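You operate a simulated robot arm through the tools that you are given. There is no shell and no other tool. Be economical: measure what you need, move in short steps, check, and stop when the job is done.

The job below is to be done with a simulated robot arm. You get a single attempt, and the scene is never put back.

## Task
Feed the green ticket's two gliders into the track, then the end stop, and tighten it.

The check looks at the end state, three seconds after you hand in, the way a careful person would. Anything else that was tipped, shoved, dropped, spilled or broken makes it a failure.

## Robot
A 6-joint arm with a four-finger gripper on a trunk, on a base that drives. Base frame: it is fixed to the floor where the robot stands at the start and does not move with it; the origin is under the middle of the robot, x ahead of it, y to its left, z up; the surface under the hand at the start is at about z = 0.86. Lengths are in m, angles in degrees, forces in N, time in s.
With the tool pointing down near the work surface it reaches from about 0.1 to 0.92 m from the robot's upright axis, wherever it stands. Its first joint turns from -166.0 to 166.0 degrees. Places, roughly: bender knob [0.6, -1.1, 0.9]; blue stand knob [0.4, -0.3, 0.9]; end stop knob [0.5, 0.4, 0.9]; green bracket knob [0.7, -0.2, 1.2]; height knob [0.7, 0.4, 1.4]; red stand knob [0.4, -0.5, 0.9]; slot of the track on the bench [0.4, 0.3, 0.9]; yellow bracket knob [0.7, 0.1, 1.2]. Payload 3.43 kg.
Tool frame: the origin (TCP) lies between the finger pads and is the grasp point; the fingertips stand 0.03 m ahead of it; z points along the fingers, y is the line along which they close. The gripper opens to 0.12 m. The gripper's body begins 0.085 m behind the TCP.
Orientation is told as [roll, pitch, yaw] about the base's x, y, z axes, in that order, counted from this pose: with the fingers straight down and closing along the base's y, the tool's x points along the base's -x, its y along +y and its z along -z.

## Interface
- The arm moves only by the tool jog_arm. Its arguments are lists of equal length, an entry for each row: "dp": the shift along the tool's x, y, z in m, a list of three; "delta_rot": the turn, a rotation vector about the tool's x, y, z in rad, a list of three; "fingers": the opening in per cent of the stroke, from 0 (shut) to 100 (fully open). In form: {"dp": [[tx, ty, tz], ...], "delta_rot": [[rx, ry, rz], ...], "fingers": [fingers, ...]}. A call has 1 to 12 rows; each row shifts and turns the commanded pose from where the row before left it, along the tool's axes as they then stand. A row lasts 0.2 s, in which the tool goes at most 0.05 m and 8.6 degrees; a call with a longer step from one row to the next is refused whole, and so is a gripper value outside its range. Where a pose cannot be reached the arm comes as near as it can. A force on the tool above 40 N (or 10 N above the force at the start of the call, whichever is more), or a blocked arm, ends the call early, and 0.2 s more pass. Each finger halts on what it meets, pressing with about 27 N; the grip force reading is that of the motor and also rises with nothing between the fingers. The clock runs only during rows and for 0.2 s after the last one: add rows that do not move to give the fingers time. It gives the time, the measured TCP pose, the force on the tool (base axes), the opening and the grip force at its end, in the units of the frame above (readings bear some noise), with the torque about the TCP (base axes, N m) and any sound that the robot's microphone picked up.
- Cameras (640 x 400 px; columns grow to the right, rows downward): "scene" is now at [0.0622, 0.1565, 1.5772]; the picture's right is [-0.46, -0.89, 0.00], its down [-0.35, 0.18, -0.92] and it looks along [0.81, -0.43, -0.40] (base axes); focal length 214 px, centre (320, 200). "wrist" rides on the gripper at [0.071, -0.017, -0.12] in the tool frame; the picture's right is [0.23, 0.97, 0.00], its down [-0.81, 0.19, -0.55] and it looks along [-0.54, 0.13, 0.83] (tool axes); focal length 275 px, centre (320, 200). There is no depth. A picture from a camera that has moved, and an enlarged one, comes with that camera's place and axes in the base frame and with its lens.
- capture(camera): a new picture of that camera. The clock stands still meanwhile.
- raise_lower(by): slides the trunk up (or, below 0, down) by that many m; the arm and the scene camera ride with it, the base frame stays. It gives what a move gives, with no picture.
- roll_base(legs): drives the robot by 1 to 6 legs, each [ahead, left, turn to the left] in m, m and degrees, along the robot's own axes; the way and the turn of a leg run together, so that a leg with both is an arc; at most 1.5 m and 180 degrees a leg. The arm and the cameras ride along, it lands a little off, and it stops where it bumps. It gives what a move gives.
- head_to(pan, tilt): turns the head with the scene camera to pan (to the left, within 120 degrees either way) and tilt (down, from -29 to 69), counted from straight ahead of the robot. It gives what a move gives.
- inspect(camera, box): a new picture of the part [left, top, right, bottom] of that camera's present view, enlarged. The clock stands still meanwhile.
- close_job(): hands the job in; it is judged then, once.

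Work in short steps. Places have to be worked out from the pictures, the camera data and where the tool is seen: move nearer, look again, correct. Check each grasp and each placing, and mend what went wrong. You have 120 turns and 78 pictures in all, those below and enlarged ones among them. Open the gripper and draw the arm clear of the work before you hand the job in, unless the task says otherwise; then end with one line.

The tools are called after "Emit:" as name(argument=value, ...) on one line, values as JSON. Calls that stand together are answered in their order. jog_arm: Moves the arm, as the interface text tells. Its arguments: {"type":"object","properties":{"dp":{"type":"array","items":{"type":"array","items":{"type":"number"}}},"delta_rot":{"type":"array","items":{"type":"array","items":{"type":"number"}}},"fingers":{"type":"array","items":{"type":"number"}}},"required":["dp","delta_rot","fingers"]} The other tools are called the same way: raise_lower (by) slides the trunk up or down; roll_base (legs) drives the base; head_to (pan, tilt) turns the head that bears the scene camera; capture (camera) takes a picture; inspect (camera, box) takes an enlarged picture of a part of a camera's view; close_job () hands the job in.

At the start:

```text
time_s: 0.0
eef_pos: [0.4908, 0.2419, 1.2807]
tool_rot: [0.1, -0.1, 0.0]
force: [0.5, -0.1, 0.0]
moment: [-0.02, 0.0, -0.04]
opening: 0.12
grip_force: 0.0
trunk travel left (down, up): [-0.125, 0.415]
robot x, y, heading: [0.0003, 0.0018, -0.1]
head pan, tilt: [53.9, 68.8]
```

scene: 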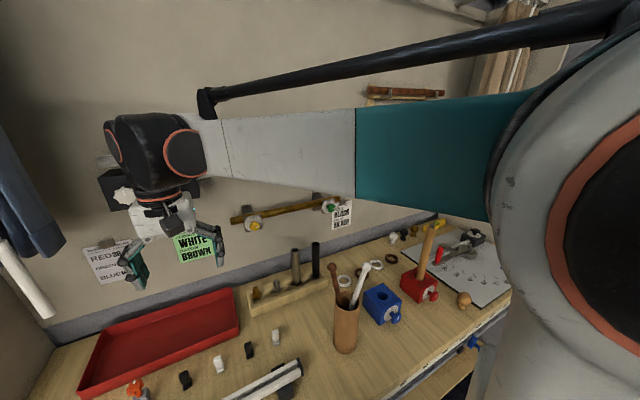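
wrist: 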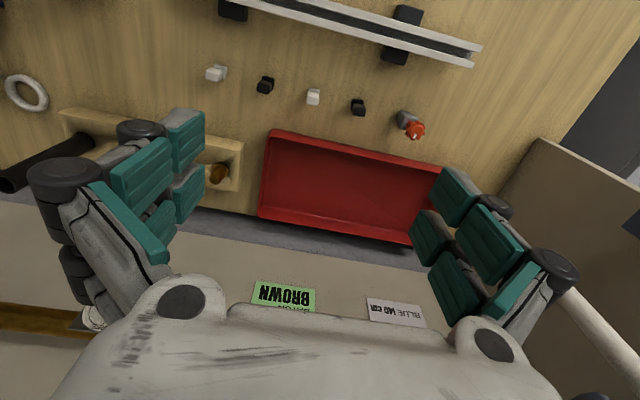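

I start by reading the green ticket and looking at the gliders on the bench enlarged.

Emit:
inspect(camera="scene", box=[70, 220, 240, 300])

Emit:
inspect(camera="wrist", box=[190, 0, 510, 200])

Emit:
inspect(camera="wrist", box=[230, 260, 450, 340])

```text
3.76 times, centred on (155, 260) of scene
camera zoom: at [0.0622, 0.1565, 1.5772], right [-0.46, -0.89, 0.0], down [-0.35, 0.18, -0.92], along [0.81, -0.43, -0.4], focal length 807 px, centre (941, -26)
```

zoom: 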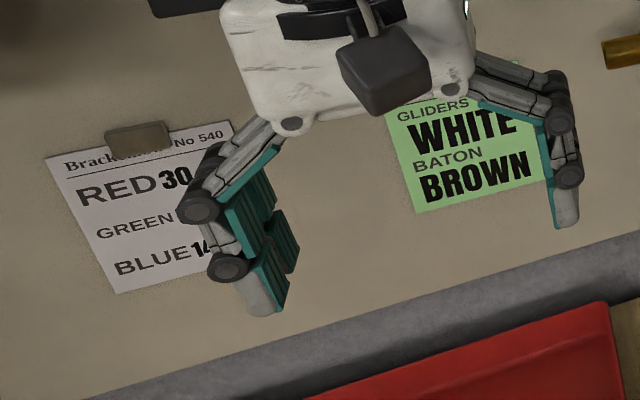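

```text
2.00 times, centred on (350, 100) of wrist
camera zoom: at [0.4203, 0.2243, 1.4013], right [-0.23, 0.97, 0.0], down [0.81, 0.19, 0.55], along [0.54, 0.13, -0.83], focal length 551 px, centre (260, 400)
```

zoom: 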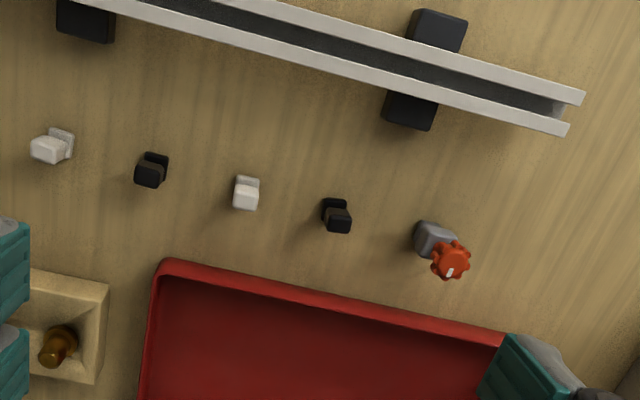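

```text
2.91 times, centred on (340, 300) of wrist
camera zoom: at [0.4203, 0.2243, 1.4013], right [-0.23, 0.97, 0.0], down [0.81, 0.19, 0.55], along [0.54, 0.13, -0.83], focal length 801 px, centre (262, -91)
```

zoom: 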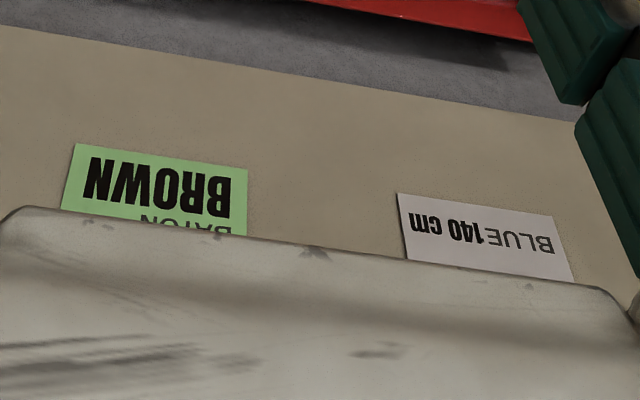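

The green ticket says gliders WHITE (baton brown is another matter). White gliders are at about (0.54, 0.24) and (0.54, 0.07), the end stop at (0.545, 0.43) and the track runs along y at x≈0.41, its left end near y≈0.49. I draw the hand back and lower to see the track and both its ends.

Emit:
jog_arm(dp=[[0.04, 0, 0.02], [0.04, 0, 0.02], [0.04, 0, 0.02], [0.04, 0, 0.02], [0.04, 0, 0.02]], delta_rot=[[0, 0, 0], [0, 0, 0], [0, 0, 0], [0, 0, 0], [0, 0, 0]], fingers=[100, 100, 100, 100, 100])

Emit:
capture(camera="wrist")

Emit:
capture(camera="scene")

```text
time_s: 1.2
eef_pos: [0.2902, 0.2395, 1.1812]
tool_rot: [0.0, 0.0, 0.0]
force: [0.1, -0.1, 0.6]
moment: [-0.01, 0.01, 0.0]
opening: 0.1198
grip_force: 0.0
trunk travel left (down, up): [-0.125, 0.415]
robot x, y, heading: [-0.0012, -0.0013, -0.3]
head pan, tilt: [53.9, 68.8]
```

```text
72 pictures are left
camera wrist: at [0.2197, 0.2216, 1.302], right [-0.23, 0.97, 0.0], down [0.81, 0.19, 0.55], along [0.54, 0.13, -0.83], focal length 275 px, centre (320, 200)
```

wrist: 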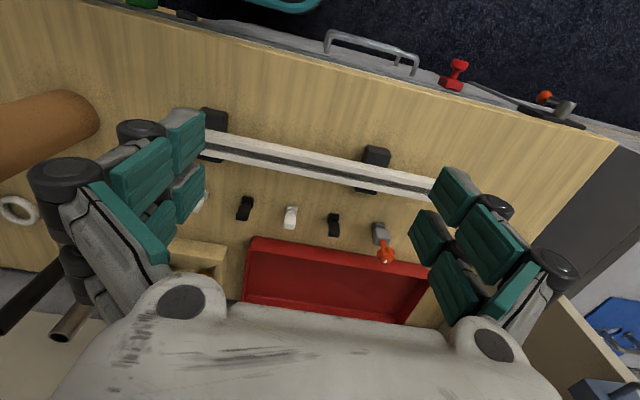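

```text
71 pictures are left
camera scene: at [0.0348, 0.1605, 1.5252], right [-0.58, -0.82, 0.0], down [-0.71, 0.5, -0.51], along [0.41, -0.29, -0.86], focal length 214 px, centre (320, 200)
```

scene: 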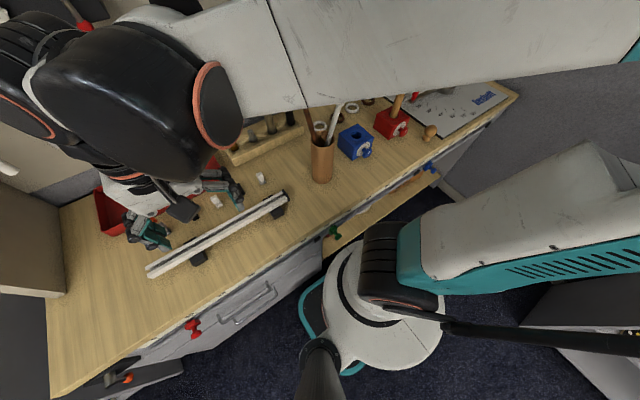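

The head is apparently turning on its own towards its set point; I aim it at the track and inspect the track's ends.

Emit:
head_to(pan=20, tilt=52)

Emit:
capture(camera="scene")

```text
time_s: 2.2
eef_pos: [0.2921, 0.2393, 1.182]
tool_rot: [0.0, 0.0, -0.1]
force: [0.0, 0.9, -0.6]
moment: [0.01, -0.01, 0.0]
opening: 0.1201
grip_force: 0.1
trunk travel left (down, up): [-0.125, 0.415]
robot x, y, heading: [0.001, 0.0004, -0.1]
head pan, tilt: [20.0, 52.0]
```

```text
70 pictures are left
camera scene: at [0.0507, 0.2249, 1.5346], right [0.34, -0.94, 0.0], down [-0.74, -0.27, -0.62], along [0.58, 0.21, -0.79], focal length 214 px, centre (320, 200)
```

scene: 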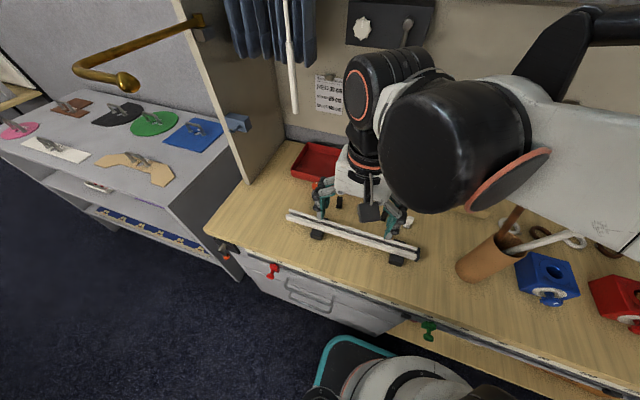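

Emit:
inspect(camera="scene", box=[270, 170, 440, 276])

Emit:
inspect(camera="wrist", box=[180, 80, 460, 255])

```text
3.76 times, centred on (355, 223) of scene
camera zoom: at [0.0507, 0.2249, 1.5346], right [0.34, -0.94, 0.0], down [-0.74, -0.27, -0.62], along [0.58, 0.21, -0.79], focal length 807 px, centre (188, 113)
```

zoom: 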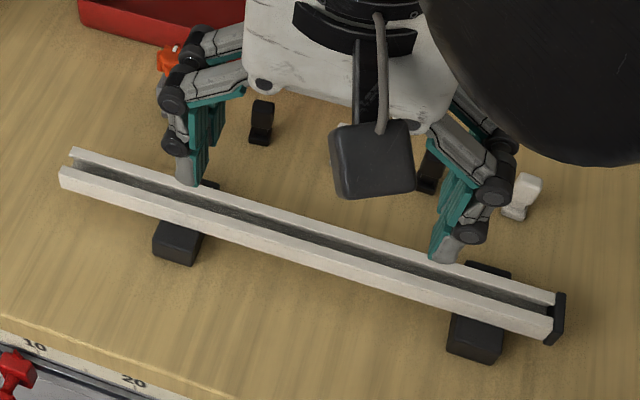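

```text
2.29 times, centred on (320, 168) of wrist
camera zoom: at [0.221, 0.2223, 1.303], right [-0.23, 0.97, 0.0], down [0.81, 0.19, 0.55], along [0.54, 0.13, -0.83], focal length 629 px, centre (320, 274)
```

zoom: 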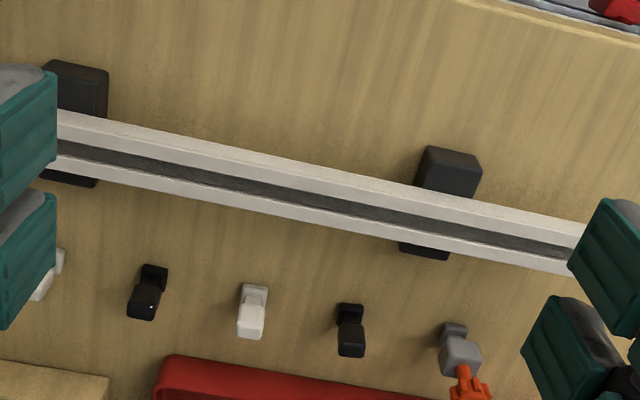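

The right (−y) end of the track is capped and the left (+y) end is open, so the gliders go in from y≈0.48 moving to −y. I move the hand nearer to see the gliders closely.

Emit:
jog_arm(dp=[[-0.037, 0, 0.03], [-0.037, 0, 0.03], [-0.037, 0, 0.03], [-0.037, 0, 0.03]], delta_rot=[[0, 0, 0], [0, 0, 0], [0, 0, 0], [0, 0, 0]], fingers=[100, 100, 100, 100])

Emit:
capture(camera="wrist")

Emit:
inspect(camera="scene", box=[270, 170, 440, 276])

```text
time_s: 3.2
eef_pos: [0.4406, 0.2402, 1.0597]
tool_rot: [0.0, 0.0, 0.0]
force: [-0.4, 0.2, 0.8]
moment: [-0.01, -0.02, -0.03]
opening: 0.1195
grip_force: 0.1
trunk travel left (down, up): [-0.125, 0.415]
robot x, y, heading: [0.0013, 0.0012, 0.1]
head pan, tilt: [20.0, 52.0]
```

```text
67 pictures are left
camera wrist: at [0.3695, 0.2224, 1.1814], right [-0.23, 0.97, 0.0], down [0.81, 0.19, 0.55], along [0.54, 0.13, -0.83], focal length 275 px, centre (320, 200)
```

wrist: 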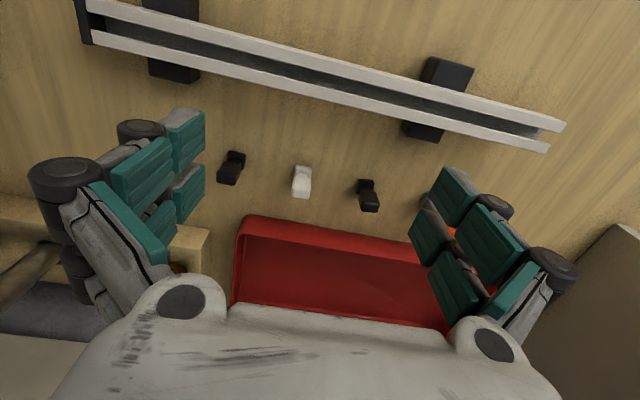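

```text
3.76 times, centred on (355, 223) of scene
camera zoom: at [0.0508, 0.2274, 1.5346], right [0.37, -0.93, 0.0], down [-0.73, -0.29, -0.62], along [0.57, 0.23, -0.79], focal length 807 px, centre (188, 113)
```

zoom: 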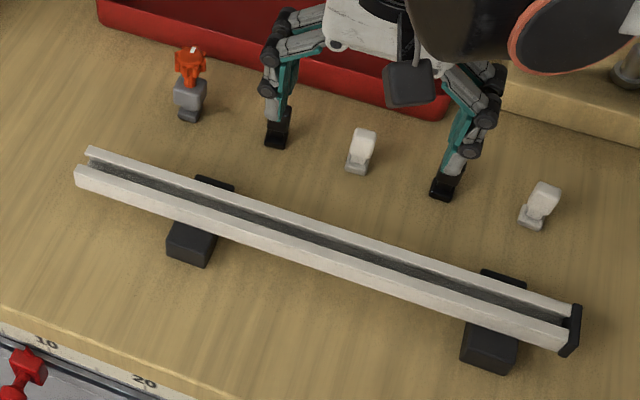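

Now enlarged views of the white glider, the end stop and the track's open end.

Emit:
inspect(camera="wrist", box=[200, 130, 400, 255])

Emit:
inspect(camera="wrist", box=[400, 50, 600, 175])

Emit:
inspect(camera="scene", box=[280, 170, 370, 226])

Emit:
inspect(camera="scene", box=[350, 190, 430, 240])

```text
3.20 times, centred on (300, 192) of wrist
camera zoom: at [0.3695, 0.2224, 1.1814], right [-0.23, 0.97, 0.0], down [0.81, 0.19, 0.55], along [0.54, 0.13, -0.83], focal length 881 px, centre (384, 224)
```

zoom: 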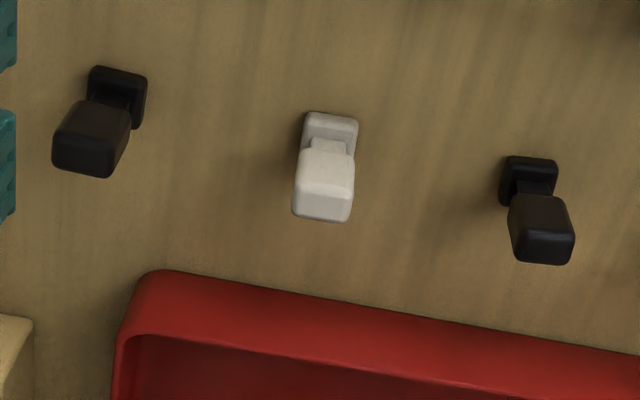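

```text
3.20 times, centred on (500, 112) of wrist
camera zoom: at [0.3695, 0.2224, 1.1814], right [-0.23, 0.97, 0.0], down [0.81, 0.19, 0.55], along [0.54, 0.13, -0.83], focal length 881 px, centre (-256, 480)
```

zoom: 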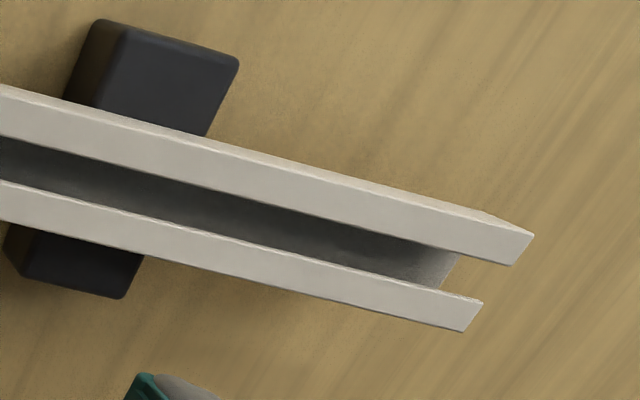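

```text
7.11 times, centred on (325, 198) of scene
camera zoom: at [0.0508, 0.2274, 1.5346], right [0.37, -0.93, 0.0], down [-0.73, -0.29, -0.62], along [0.57, 0.23, -0.79], focal length 1525 px, centre (284, 214)
```

zoom: 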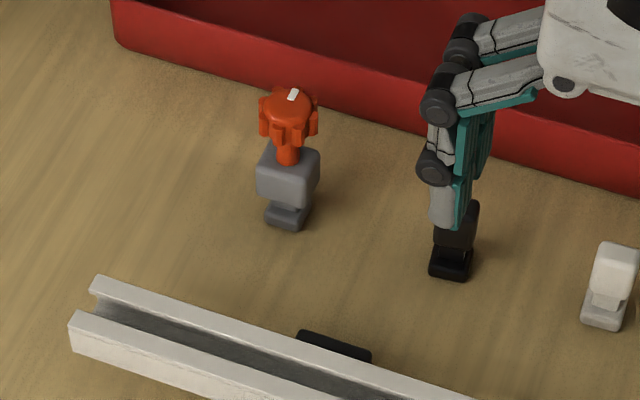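

```text
8.00 times, centred on (390, 215) of scene
camera zoom: at [0.0508, 0.2274, 1.5346], right [0.37, -0.93, 0.0], down [-0.73, -0.29, -0.62], along [0.57, 0.23, -0.79], focal length 1716 px, centre (-240, 80)
```

zoom: 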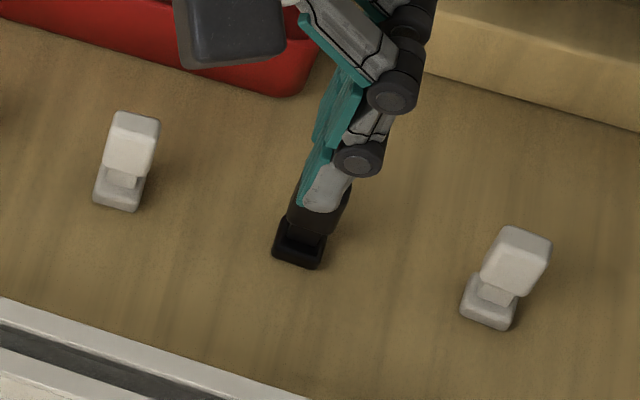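

Track: centre x≈0.415, top z≈0.917, open end y≈0.477. White glider 1 is at (0.537, 0.241), top z≈0.912, head about 2 cm square. I turn the hand so the fingers close along base x and the wrist camera looks along −y (down the track).

Emit:
jog_arm(dp=[[0, 0, 0], [0, 0, 0], [0, 0, 0], [0, 0, 0], [0, 0, 0], [0, 0, 0], [0, 0, 0], [0, 0, 0], [0, 0, 0], [0, 0, 0], [0, 0, 0], [0, 0, 0]], delta_rot=[[0, 0, 0.1428], [0, 0, 0.1428], [0, 0, 0.1428], [0, 0, 0.1428], [0, 0, 0.1428], [0, 0, 0.1428], [0, 0, 0.1428], [0, 0, 0.1428], [0, 0, 0.1428], [0, 0, 0.1428], [0, 0, 0.1428], [0, 0, 0]], fingers=[100, 100, 100, 100, 100, 100, 100, 100, 100, 100, 100, 100])

Emit:
jog_arm(dp=[[0, 0.045, 0.01], [0, 0.045, 0.02], [0, 0.005, 0.045], [0, 0, 0]], delta_rot=[[0, 0, 0], [0, 0, 0], [0, 0, 0], [0, 0, 0]], fingers=[70, 60, 50, 50])

Emit:
capture(camera="wrist")

```text
time_s: 5.8
eef_pos: [0.4393, 0.2414, 1.0609]
tool_rot: [0.0, -0.1, -90.1]
force: [0.9, 0.1, -0.5]
moment: [0.01, -0.02, -0.01]
opening: 0.1199
grip_force: 0.1
trunk travel left (down, up): [-0.125, 0.415]
robot x, y, heading: [0.0015, 0.001, 0.2]
head pan, tilt: [20.0, 52.0]
```

```text
time_s: 6.8
eef_pos: [0.5356, 0.2408, 0.9854]
tool_rot: [0.0, 0.0, -90.0]
force: [0.0, 1.5, 0.4]
moment: [-0.03, 0.0, -0.01]
opening: 0.06
grip_force: 0.0
trunk travel left (down, up): [-0.125, 0.415]
robot x, y, heading: [-0.0006, 0.0022, 0.1]
head pan, tilt: [20.0, 52.0]
```

```text
61 pictures are left
camera wrist: at [0.5186, 0.313, 1.1062], right [0.97, 0.23, 0.0], down [0.19, -0.81, 0.55], along [0.13, -0.54, -0.83], focal length 275 px, centre (320, 200)
```

wrist: 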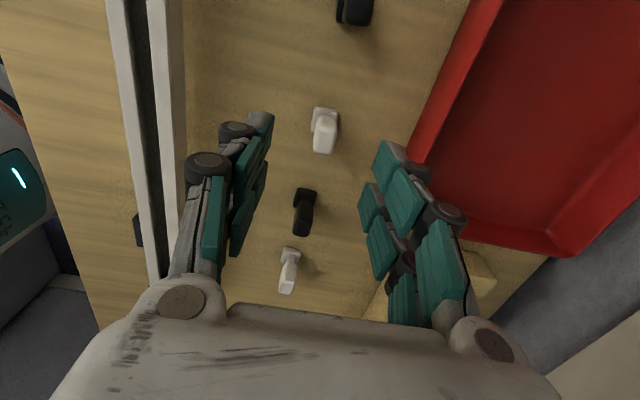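

The glider sits between the fingers; I enlarge it and the track edge.

Emit:
inspect(camera="wrist", box=[240, 80, 400, 180])

Emit:
inspect(camera="scene", box=[300, 160, 400, 222])

```text
4.00 times, centred on (320, 130) of wrist
camera zoom: at [0.5186, 0.313, 1.1062], right [0.97, 0.23, 0.0], down [0.19, -0.81, 0.55], along [0.13, -0.54, -0.83], focal length 1101 px, centre (320, 480)
```

zoom: 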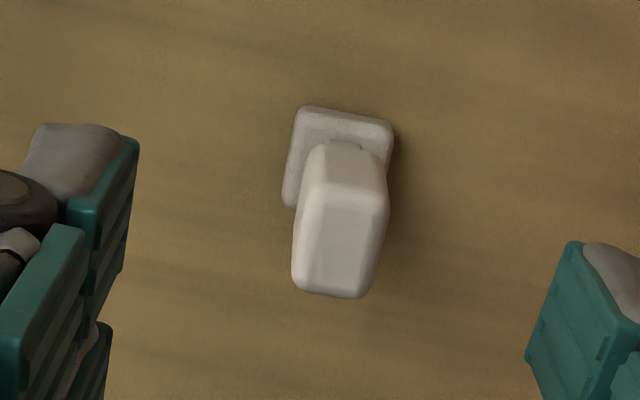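

```text
6.40 times, centred on (350, 191) of scene
camera zoom: at [0.0511, 0.2254, 1.5346], right [0.34, -0.94, 0.0], down [-0.74, -0.27, -0.62], along [0.58, 0.21, -0.79], focal length 1373 px, centre (128, 258)
```

zoom: 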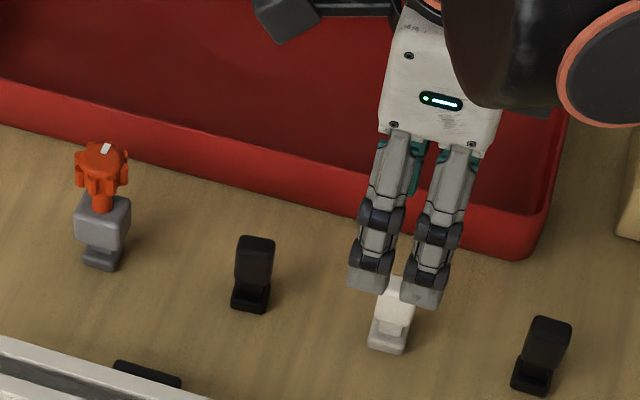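

Glider 1 at (0.539, 0.241), head from z≈0.884 to 0.912, square to base. I shift 3 mm in x, lower so the fingertips come to z≈0.890, and close.

Emit:
jog_arm(dp=[[0, 0.003, 0.03], [0, 0, 0.025], [0, 0, 0.011], [0, 0, 0], [0, 0, 0], [0, 0, 0]], delta_rot=[[0, 0, 0], [0, 0, 0], [0, 0, 0], [0, 0, 0], [0, 0, 0], [0, 0, 0]], fingers=[50, 50, 50, 25, 10, 10])

Emit:
inspect(camera="wrist", box=[220, 80, 420, 205])

```text
time_s: 8.2
eef_pos: [0.5365, 0.2424, 0.9176]
tool_rot: [0.1, 0.0, -90.0]
force: [0.1, -0.1, -0.3]
moment: [-0.03, 0.01, 0.0]
opening: 0.0151
grip_force: 27.2
trunk travel left (down, up): [-0.125, 0.415]
robot x, y, heading: [-0.0005, -0.0042, 0.1]
head pan, tilt: [20.0, 52.0]
```

```text
3.20 times, centred on (320, 142) of wrist
camera zoom: at [0.5196, 0.3135, 1.0396], right [0.97, 0.23, 0.0], down [0.19, -0.81, 0.55], along [0.13, -0.54, -0.83], focal length 881 px, centre (320, 384)
```

zoom: 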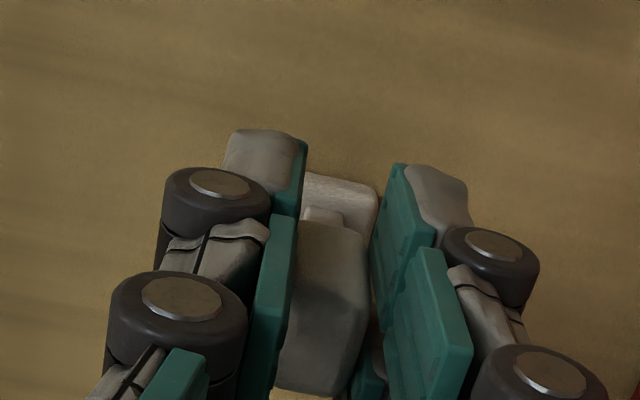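

Gripped: opening 15 mm with 27 N. I lift and carry it to in front of the track's open end, then look.

Emit:
jog_arm(dp=[[0, 0, -0.02], [0, 0, -0.04], [0, 0, -0.045], [0.039, -0.0153, 0], [0.039, -0.0153, 0], [0.039, -0.0153, 0], [0.039, -0.0153, 0], [0.039, -0.0153, 0], [0.039, -0.0153, 0], [0.039, -0.0153, 0], [0.039, -0.0153, 0]], delta_rot=[[0, 0, 0], [0, 0, 0], [0, 0, 0], [0, 0, 0], [0, 0, 0], [0, 0, 0], [0, 0, 0], [0, 0, 0], [0, 0, 0], [0, 0, 0], [0, 0, 0]], fingers=[0, 0, 0, 0, 0, 0, 0, 0, 0, 0, 0])

Emit:
capture(camera="wrist")

Emit:
inspect(camera="scene", box=[240, 140, 360, 215])

```text
time_s: 10.6
eef_pos: [0.4159, 0.5546, 1.0227]
tool_rot: [0.1, 0.0, -90.0]
force: [0.1, -0.5, 1.1]
moment: [-0.01, -0.03, 0.03]
opening: 0.015
grip_force: 26.9
trunk travel left (down, up): [-0.125, 0.415]
robot x, y, heading: [-0.002, -0.0028, 0.0]
head pan, tilt: [20.0, 52.0]
```

```text
57 pictures are left
camera wrist: at [0.3992, 0.6255, 1.1438], right [0.97, 0.23, 0.0], down [0.19, -0.81, 0.55], along [0.13, -0.54, -0.83], focal length 275 px, centre (320, 200)
```

wrist: 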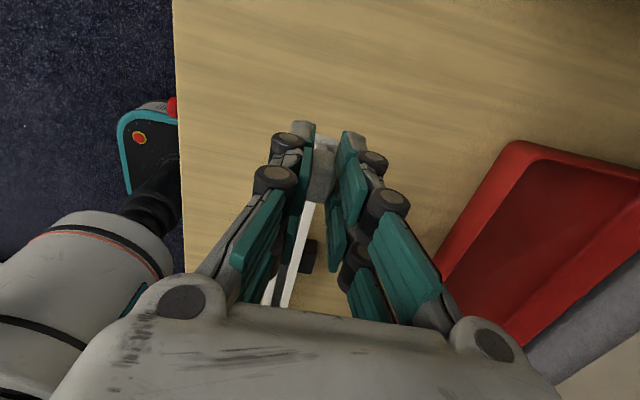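

```text
5.33 times, centred on (300, 178) of scene
camera zoom: at [0.0509, 0.2255, 1.5345], right [0.34, -0.94, 0.0], down [-0.74, -0.27, -0.62], along [0.58, 0.21, -0.79], focal length 1144 px, centre (427, 320)
```

zoom: 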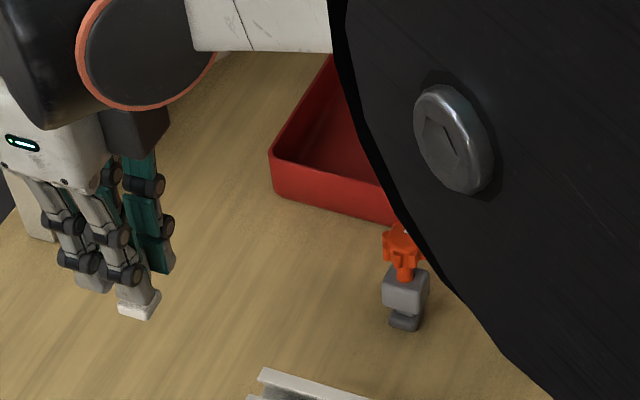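

The glider is held upright. I move aside in −x so that the track's open end is seen beside the fingers and measure its profile.

Emit:
jog_arm(dp=[[-0.015, -0.035, 0.005], [-0.015, -0.035, 0.005], [-0.015, -0.035, 0.005], [0, -0.02, 0.005]], delta_rot=[[0, 0, 0], [0, 0, 0], [0, 0, 0], [0, 0, 0]], fingers=[0, 0, 0, 0])

Emit:
inspect(camera="wrist", box=[380, 120, 540, 220])

```text
time_s: 11.6
eef_pos: [0.3138, 0.5098, 0.9956]
tool_rot: [0.0, 0.0, -91.8]
force: [0.1, 0.0, -0.5]
moment: [0.01, 0.0, -0.01]
opening: 0.0149
grip_force: 26.7
trunk travel left (down, up): [-0.125, 0.415]
robot x, y, heading: [0.001, 0.0061, -0.0]
head pan, tilt: [20.0, 52.0]
```

```text
4.00 times, centred on (460, 170) of wrist
camera zoom: at [0.2992, 0.5811, 1.1176], right [0.98, 0.2, 0.0], down [0.17, -0.82, 0.55], along [0.11, -0.54, -0.83], focal length 1101 px, centre (-240, 320)
```

zoom: 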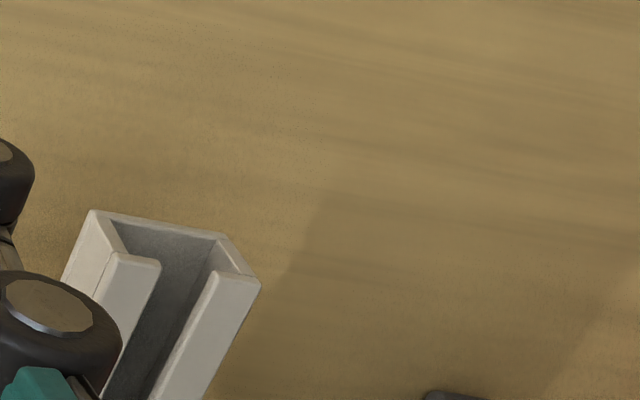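

The profile is visible. A tighter enlargement of the end face for lip thickness.

Emit:
inspect(camera="wrist", box=[390, 165, 454, 205])

```text
10.00 times, centred on (422, 185) of wrist
camera zoom: at [0.2992, 0.5811, 1.1176], right [0.98, 0.2, 0.0], down [0.17, -0.82, 0.55], along [0.11, -0.54, -0.83], focal length 2753 px, centre (-700, 350)
```

zoom: 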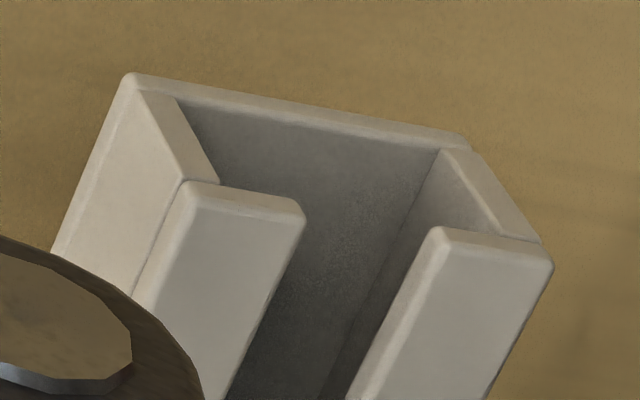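

Track: outer width ≈32 mm, cavity ≈24.5 mm wide and ≈14.5 mm high, slot ≈12–13 mm wide centred at x≈0.4170, lips ≈4 mm. To get the height exactly I will bring the glider over the track and feel for its top; first the approach.

Emit:
jog_arm(dp=[[-0.02, 0.042, 0], [-0.02, 0.042, 0], [-0.02, 0.042, 0], [0, 0, 0], [0, 0, 0]], delta_rot=[[0, 0, 0], [0, 0, 0], [0, 0, 0], [0, 0, 0], [0, 0, 0]], fingers=[0, 0, 0, 0, 0])

Emit:
inspect(camera="scene", box=[265, 180, 345, 230])

```text
time_s: 12.8
eef_pos: [0.4175, 0.4499, 1.0049]
tool_rot: [0.1, -0.1, -90.0]
force: [-1.2, 1.1, 0.5]
moment: [-0.01, 0.02, 0.0]
opening: 0.0151
grip_force: 27.3
trunk travel left (down, up): [-0.125, 0.415]
robot x, y, heading: [0.0003, -0.0015, -0.1]
head pan, tilt: [20.0, 52.0]
```

```text
8.00 times, centred on (305, 205) of scene
camera zoom: at [0.0505, 0.2252, 1.5346], right [0.34, -0.94, 0.0], down [-0.74, -0.27, -0.62], along [0.58, 0.21, -0.79], focal length 1716 px, centre (440, 160)
```

zoom: 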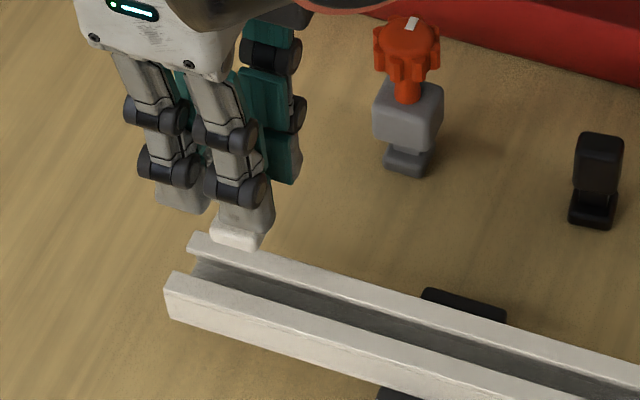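

The glider is above the track; I lower 30 mm and then by small steps, watching the force.

Emit:
jog_arm(dp=[[0, 0, 0.015], [0, 0, 0.015], [0, 0, 0.002], [0, 0, 0.002], [0, 0, 0]], delta_rot=[[0, 0, 0], [0, 0, 0], [0, 0, 0], [0, 0, 0], [0, 0, 0]], fingers=[0, 0, 0, 0, 0])

Emit:
inspect(camera="scene", box=[265, 180, 345, 230])

```text
time_s: 14.0
eef_pos: [0.4168, 0.4497, 0.9717]
tool_rot: [0.1, 0.0, -90.1]
force: [5.4, 3.4, 24.6]
moment: [0.13, -0.23, 0.02]
opening: 0.0151
grip_force: 27.0
trunk travel left (down, up): [-0.125, 0.415]
robot x, y, heading: [0.0014, 0.003, -0.1]
head pan, tilt: [20.0, 52.0]
```

```text
8.00 times, centred on (305, 205) of scene
camera zoom: at [0.0503, 0.2243, 1.535], right [0.34, -0.94, 0.0], down [-0.74, -0.27, -0.62], along [0.58, 0.21, -0.79], focal length 1716 px, centre (440, 160)
```

zoom: 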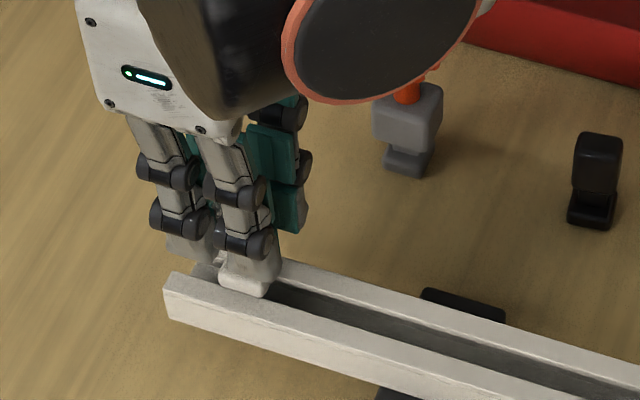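

Contact at 25 N with TCP z=0.972. I back off 2.5 mm in command to find where the force starts.

Emit:
jog_arm(dp=[[0, 0, -0.0025], [0, 0, 0]], delta_rot=[[0, 0, 0], [0, 0, 0]], fingers=[0, 0])

Emit:
jog_arm(dp=[[0, 0, -0.002], [0, 0, 0]], delta_rot=[[0, 0, 0], [0, 0, 0]], fingers=[0, 0])

```text
time_s: 14.6
eef_pos: [0.4181, 0.4505, 0.9724]
tool_rot: [0.0, 0.0, -90.0]
force: [0.2, 0.2, -0.3]
moment: [0.03, -0.02, 0.0]
opening: 0.0149
grip_force: 27.3
trunk travel left (down, up): [-0.125, 0.415]
robot x, y, heading: [0.0027, -0.0002, -0.3]
head pan, tilt: [20.0, 52.0]
```

```text
time_s: 15.2
eef_pos: [0.4169, 0.4489, 0.9755]
tool_rot: [0.0, -0.1, -90.0]
force: [0.1, -0.6, 0.3]
moment: [-0.01, -0.02, 0.01]
opening: 0.0149
grip_force: 26.8
trunk travel left (down, up): [-0.125, 0.415]
robot x, y, heading: [0.0027, 0.0013, 0.1]
head pan, tilt: [20.0, 52.0]
```

Contact height is TCP z≈0.972, so the foot should slide in at TCP z≈0.9545. I back out to y≈0.515, lower there, and look.

Emit:
jog_arm(dp=[[0.033, 0, 0], [0.033, 0, 0], [0, 0, 0.0105], [0, 0, 0.0105], [0, 0, 0]], delta_rot=[[0, 0, 0], [0, 0, 0], [0, 0, 0], [0, 0, 0], [0, 0, 0]], fingers=[0, 0, 0, 0, 0])

Emit:
inspect(camera="scene", box=[265, 180, 345, 230])

Emit:
inspect(camera="wrist", box=[220, 80, 420, 205])

```text
time_s: 16.4
eef_pos: [0.4155, 0.5136, 0.953]
tool_rot: [0.0, -0.1, -90.1]
force: [-0.3, 0.6, -0.5]
moment: [-0.01, -0.02, 0.04]
opening: 0.0149
grip_force: 27.2
trunk travel left (down, up): [-0.125, 0.415]
robot x, y, heading: [0.0036, -0.0008, -0.1]
head pan, tilt: [20.0, 52.0]
```

```text
8.00 times, centred on (305, 205) of scene
camera zoom: at [0.051, 0.2255, 1.5345], right [0.34, -0.94, 0.0], down [-0.74, -0.27, -0.62], along [0.58, 0.21, -0.79], focal length 1716 px, centre (440, 160)
```

zoom: 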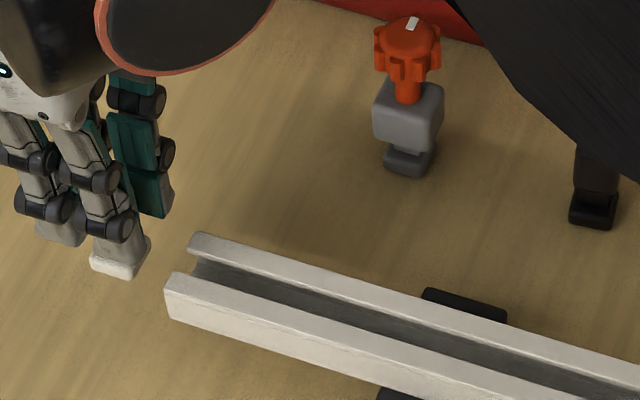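

```text
3.20 times, centred on (320, 142) of wrist
camera zoom: at [0.3997, 0.5849, 1.074], right [0.97, 0.23, 0.0], down [0.19, -0.81, 0.55], along [0.13, -0.54, -0.83], focal length 881 px, centre (320, 384)
```

zoom: 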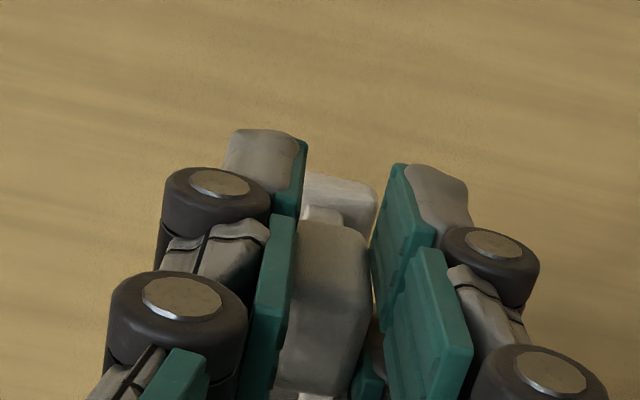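

The grip has not slipped (same picture as at pickup). I advance slowly along −y to the end and a few mm in, watching forces.

Emit:
jog_arm(dp=[[-0.012, 0, 0], [-0.01, 0, 0], [-0.003, 0, 0], [-0.003, 0, 0], [-0.003, 0, 0], [0, 0, 0]], delta_rot=[[0, 0, 0], [0, 0, 0], [0, 0, 0], [0, 0, 0], [0, 0, 0], [0, 0, 0]], fingers=[0, 0, 0, 0, 0, 0])

Emit:
inspect(camera="scene", box=[270, 190, 318, 220])

```text
time_s: 17.8
eef_pos: [0.4154, 0.4848, 0.9533]
tool_rot: [0.1, -0.1, -89.9]
force: [-4.3, 9.2, 0.8]
moment: [-0.3, 0.49, 0.03]
opening: 0.015
grip_force: 27.6
trunk travel left (down, up): [-0.125, 0.415]
robot x, y, heading: [-0.0031, -0.0018, 0.1]
head pan, tilt: [20.0, 52.0]
```

```text
13.33 times, centred on (294, 205) of scene
camera zoom: at [0.0507, 0.2271, 1.5343], right [0.34, -0.94, 0.0], down [-0.74, -0.27, -0.62], along [0.58, 0.21, -0.79], focal length 2860 px, centre (667, 133)
```

zoom: 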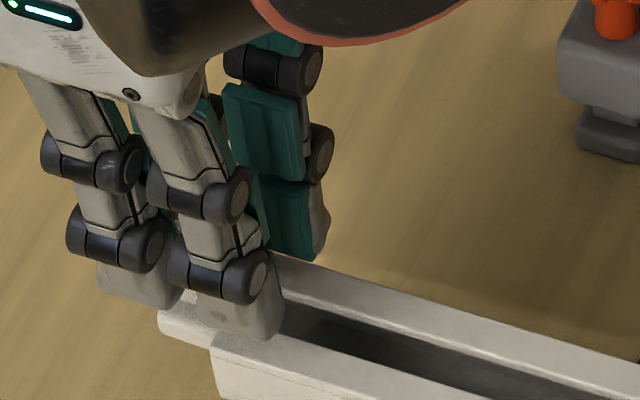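

There is light contact (Fy 9 N, Fx −4 N) right at the end; the scene view suggests the glider is ~2 mm too far to +x. I check through the wrist camera.

Emit:
inspect(camera="wrist", box=[270, 100, 382, 170])

```text
5.71 times, centred on (326, 135) of wrist
camera zoom: at [0.3999, 0.5557, 1.074], right [0.97, 0.23, 0.0], down [0.19, -0.81, 0.55], along [0.13, -0.54, -0.83], focal length 1573 px, centre (286, 571)
```

zoom: 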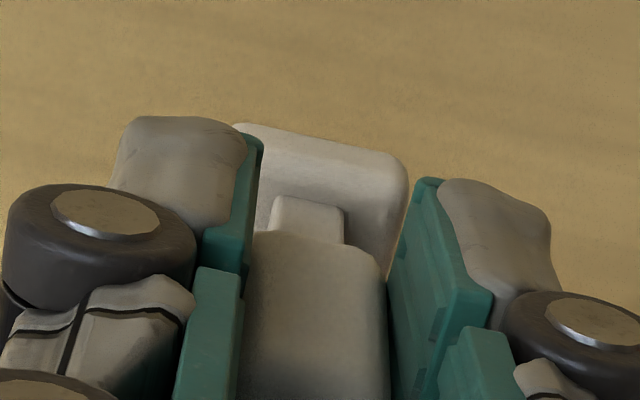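

Foot and neck are clear (neck ≈9–10 mm). I back off 4 mm, shift 2 mm to −x and try again.

Emit:
jog_arm(dp=[[0.004, 0, 0], [0, -0.002, 0], [-0.004, 0, 0], [-0.002, 0, 0], [0, 0, 0]], delta_rot=[[0, 0, 0], [0, 0, 0], [0, 0, 0], [0, 0, 0], [0, 0, 0]], fingers=[0, 0, 0, 0, 0])

```text
time_s: 19.0
eef_pos: [0.4134, 0.4822, 0.9542]
tool_rot: [0.0, 0.0, -90.0]
force: [0.2, -0.2, 0.4]
moment: [0.02, 0.0, 0.0]
opening: 0.0148
grip_force: 26.7
trunk travel left (down, up): [-0.125, 0.415]
robot x, y, heading: [0.0008, -0.0033, 0.2]
head pan, tilt: [20.0, 52.0]
```

No force now although 2 mm further. I advance 16 mm more.

Emit:
jog_arm(dp=[[-0.004, 0, 0], [-0.004, 0, 0], [-0.004, 0, 0], [-0.004, 0, 0], [0, 0, 0]], delta_rot=[[0, 0, 0], [0, 0, 0], [0, 0, 0], [0, 0, 0], [0, 0, 0]], fingers=[0, 0, 0, 0, 0])

Emit:
inspect(camera="scene", box=[270, 190, 334, 230])

```text
time_s: 20.2
eef_pos: [0.4135, 0.466, 0.9547]
tool_rot: [-0.1, 0.0, -90.0]
force: [1.0, -0.5, 0.2]
moment: [0.06, -0.02, 0.06]
opening: 0.0147
grip_force: 27.0
trunk travel left (down, up): [-0.125, 0.415]
robot x, y, heading: [-0.0022, -0.0008, 0.1]
head pan, tilt: [20.0, 52.0]
```

```text
10.00 times, centred on (302, 210) of scene
camera zoom: at [0.0509, 0.2252, 1.5346], right [0.34, -0.94, 0.0], down [-0.74, -0.27, -0.62], along [0.58, 0.21, -0.79], focal length 2145 px, centre (500, 100)
```

zoom: 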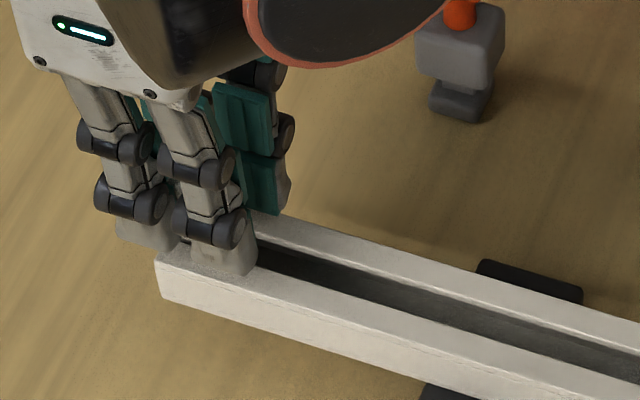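

It is in the slot without force. I slide it deeper by 15 cm, with the force guard watching.

Emit:
jog_arm(dp=[[-0.0125, 0, 0], [-0.0125, 0, 0], [-0.0125, 0, 0], [-0.0125, 0, 0], [-0.0125, 0, 0], [-0.0125, 0, 0], [0, 0, 0]], delta_rot=[[0, 0, 0], [0, 0, 0], [0, 0, 0], [0, 0, 0], [0, 0, 0], [0, 0, 0], [0, 0, 0]], fingers=[0, 0, 0, 0, 0, 0, 0])

Emit:
jog_arm(dp=[[-0.0125, 0, 0], [-0.0125, 0, 0], [-0.0125, 0, 0], [-0.0125, 0, 0], [-0.0125, 0, 0], [-0.0125, 0, 0], [0, 0, 0]], delta_rot=[[0, 0, 0], [0, 0, 0], [0, 0, 0], [0, 0, 0], [0, 0, 0], [0, 0, 0], [0, 0, 0]], fingers=[0, 0, 0, 0, 0, 0, 0])

Emit:
inspect(camera="scene", box=[270, 180, 430, 280])

```text
time_s: 21.8
eef_pos: [0.4147, 0.3895, 0.9531]
tool_rot: [0.0, -0.1, -90.0]
force: [-0.2, 0.7, -0.5]
moment: [0.02, -0.02, -0.04]
opening: 0.0149
grip_force: 27.3
trunk travel left (down, up): [-0.125, 0.415]
robot x, y, heading: [-0.0012, -0.0001, -0.0]
head pan, tilt: [20.0, 52.0]
```

```text
time_s: 23.4
eef_pos: [0.4116, 0.3156, 0.9533]
tool_rot: [0.1, 0.0, -90.0]
force: [1.6, 0.2, -0.9]
moment: [0.03, -0.09, 0.0]
opening: 0.015
grip_force: 26.7
trunk travel left (down, up): [-0.125, 0.415]
robot x, y, heading: [-0.0011, 0.0003, -0.1]
head pan, tilt: [20.0, 52.0]
```

```text
4.00 times, centred on (350, 230) of scene
camera zoom: at [0.0511, 0.2252, 1.5346], right [0.34, -0.94, 0.0], down [-0.74, -0.27, -0.62], along [0.58, 0.21, -0.79], focal length 858 px, centre (200, 80)
```

zoom: 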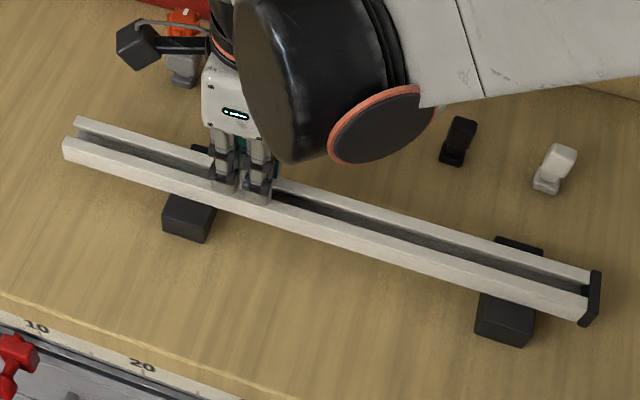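

It slides freely. 5 cm more, then I release and lift straight off.

Emit:
jog_arm(dp=[[-0.0125, 0.0005, 0], [-0.0125, 0, 0], [-0.0125, 0, 0], [-0.0125, 0, 0], [0, 0, 0], [0, 0, 0], [0, 0, 0], [0, 0, -0.03], [0, 0, -0.04], [0, 0, -0.02]], delta_rot=[[0, 0, 0], [0, 0, 0], [0, 0, 0], [0, 0, 0], [0, 0, 0], [0, 0, 0], [0, 0, 0], [0, 0, 0], [0, 0, 0], [0, 0, 0]], fingers=[0, 0, 0, 0, 0, 40, 40, 40, 40, 40])

Emit:
inspect(camera="scene", box=[270, 180, 430, 280])

Emit:
inspect(camera="wrist", box=[220, 60, 420, 185])

```text
time_s: 25.6
eef_pos: [0.4147, 0.2662, 1.0428]
tool_rot: [0.0, 0.0, -89.9]
force: [-0.4, 0.5, -0.1]
moment: [-0.01, -0.02, -0.01]
opening: 0.048
grip_force: 0.0
trunk travel left (down, up): [-0.125, 0.415]
robot x, y, heading: [0.0014, 0.0013, 0.2]
head pan, tilt: [20.0, 52.0]
```

```text
4.00 times, centred on (350, 230) of scene
camera zoom: at [0.0643, 0.1702, 1.5615], right [-0.33, -0.95, 0.0], down [-0.52, 0.18, -0.83], along [0.79, -0.27, -0.55], focal length 858 px, centre (200, 80)
```

zoom: 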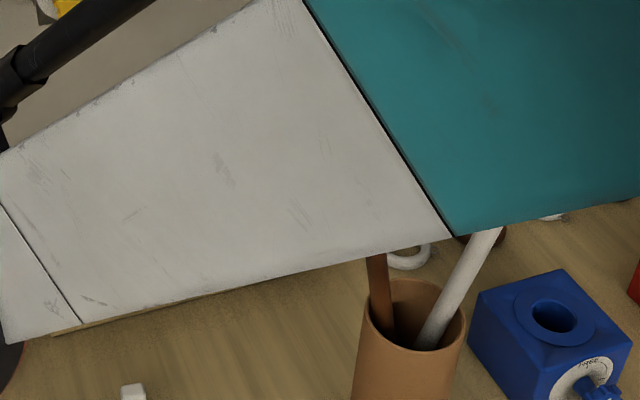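

```text
3.20 times, centred on (320, 122) of wrist
camera zoom: at [0.3992, 0.3372, 1.1638], right [0.97, 0.23, 0.0], down [0.19, -0.81, 0.55], along [0.13, -0.54, -0.83], focal length 881 px, centre (320, 448)
```

zoom: 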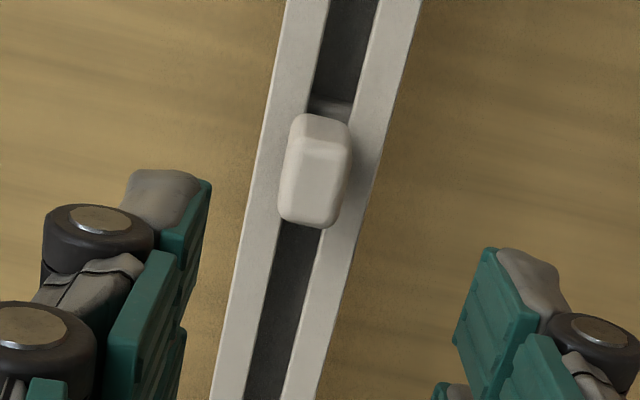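

Glider 1 sits properly in the slot. Now to above white glider 2 near (0.537, 0.071).

Emit:
jog_arm(dp=[[-0.039, 0.0245, 0], [-0.039, 0.0245, 0], [-0.039, 0.0245, 0], [-0.039, 0.0245, 0], [-0.039, 0.0245, 0], [0, 0, 0.03], [0, 0, 0.028], [0, 0, 0]], delta_rot=[[0, 0, 0], [0, 0, 0], [0, 0, 0], [0, 0, 0], [0, 0, 0], [0, 0, 0], [0, 0, 0], [0, 0, 0]], fingers=[40, 40, 40, 40, 40, 50, 50, 50])

Emit:
capture(camera="wrist")

Emit:
inspect(camera="wrist", box=[240, 80, 400, 180])

```text
time_s: 27.4
eef_pos: [0.5379, 0.071, 0.9823]
tool_rot: [0.0, 0.0, -90.0]
force: [0.7, -0.3, 0.0]
moment: [0.01, 0.01, 0.01]
opening: 0.0599
grip_force: 0.0
trunk travel left (down, up): [-0.125, 0.415]
robot x, y, heading: [0.0024, 0.0002, 0.3]
head pan, tilt: [20.0, 52.0]
```

```text
43 pictures are left
camera wrist: at [0.5215, 0.1414, 1.1039], right [0.97, 0.23, 0.0], down [0.19, -0.81, 0.55], along [0.13, -0.54, -0.83], focal length 275 px, centre (320, 200)
```

wrist: 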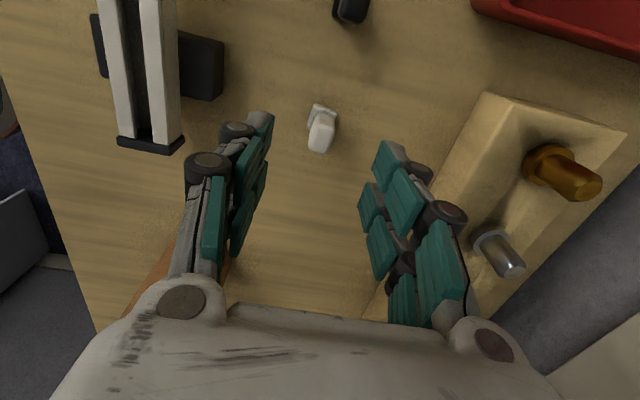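

```text
4.00 times, centred on (320, 130) of wrist
camera zoom: at [0.5215, 0.1414, 1.1039], right [0.97, 0.23, 0.0], down [0.19, -0.81, 0.55], along [0.13, -0.54, -0.83], focal length 1101 px, centre (320, 480)
```

zoom: 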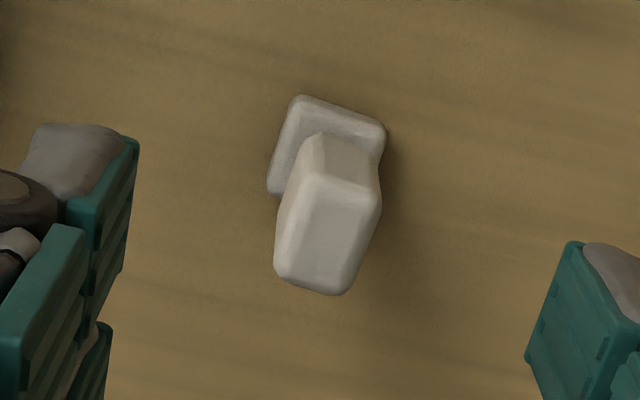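

Glider 2 is centred but yawed about −8°; I turn the hand to match, lower, and grip.

Emit:
jog_arm(dp=[[0, 0, 0], [0, 0, 0.03], [0, 0, 0.025], [0, 0, 0.0115], [0, 0, 0], [0, 0, 0], [0, 0, 0]], delta_rot=[[0, 0, 0.14], [0, 0, 0], [0, 0, 0], [0, 0, 0], [0, 0, 0], [0, 0, 0], [0, 0, 0]], fingers=[50, 50, 50, 50, 20, 0, 0])

Emit:
inspect(camera="wrist", box=[220, 80, 420, 205])

```text
time_s: 29.0
eef_pos: [0.5372, 0.0716, 0.9181]
tool_rot: [0.0, 0.0, -98.0]
force: [-0.1, 0.1, 0.1]
moment: [0.01, -0.01, 0.05]
opening: 0.015
grip_force: 27.0
trunk travel left (down, up): [-0.125, 0.415]
robot x, y, heading: [-0.0007, -0.0005, 0.1]
head pan, tilt: [20.0, 52.0]
```

```text
3.20 times, centred on (320, 142) of wrist
camera zoom: at [0.531, 0.1451, 1.0393], right [1.0, 0.09, 0.0], down [0.08, -0.83, 0.55], along [0.05, -0.55, -0.83], focal length 881 px, centre (320, 384)
```

zoom: 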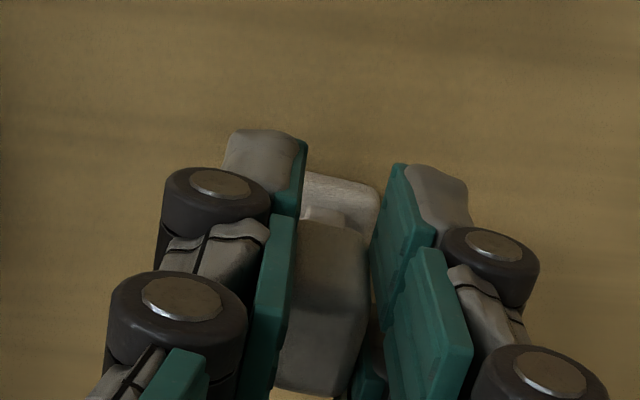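

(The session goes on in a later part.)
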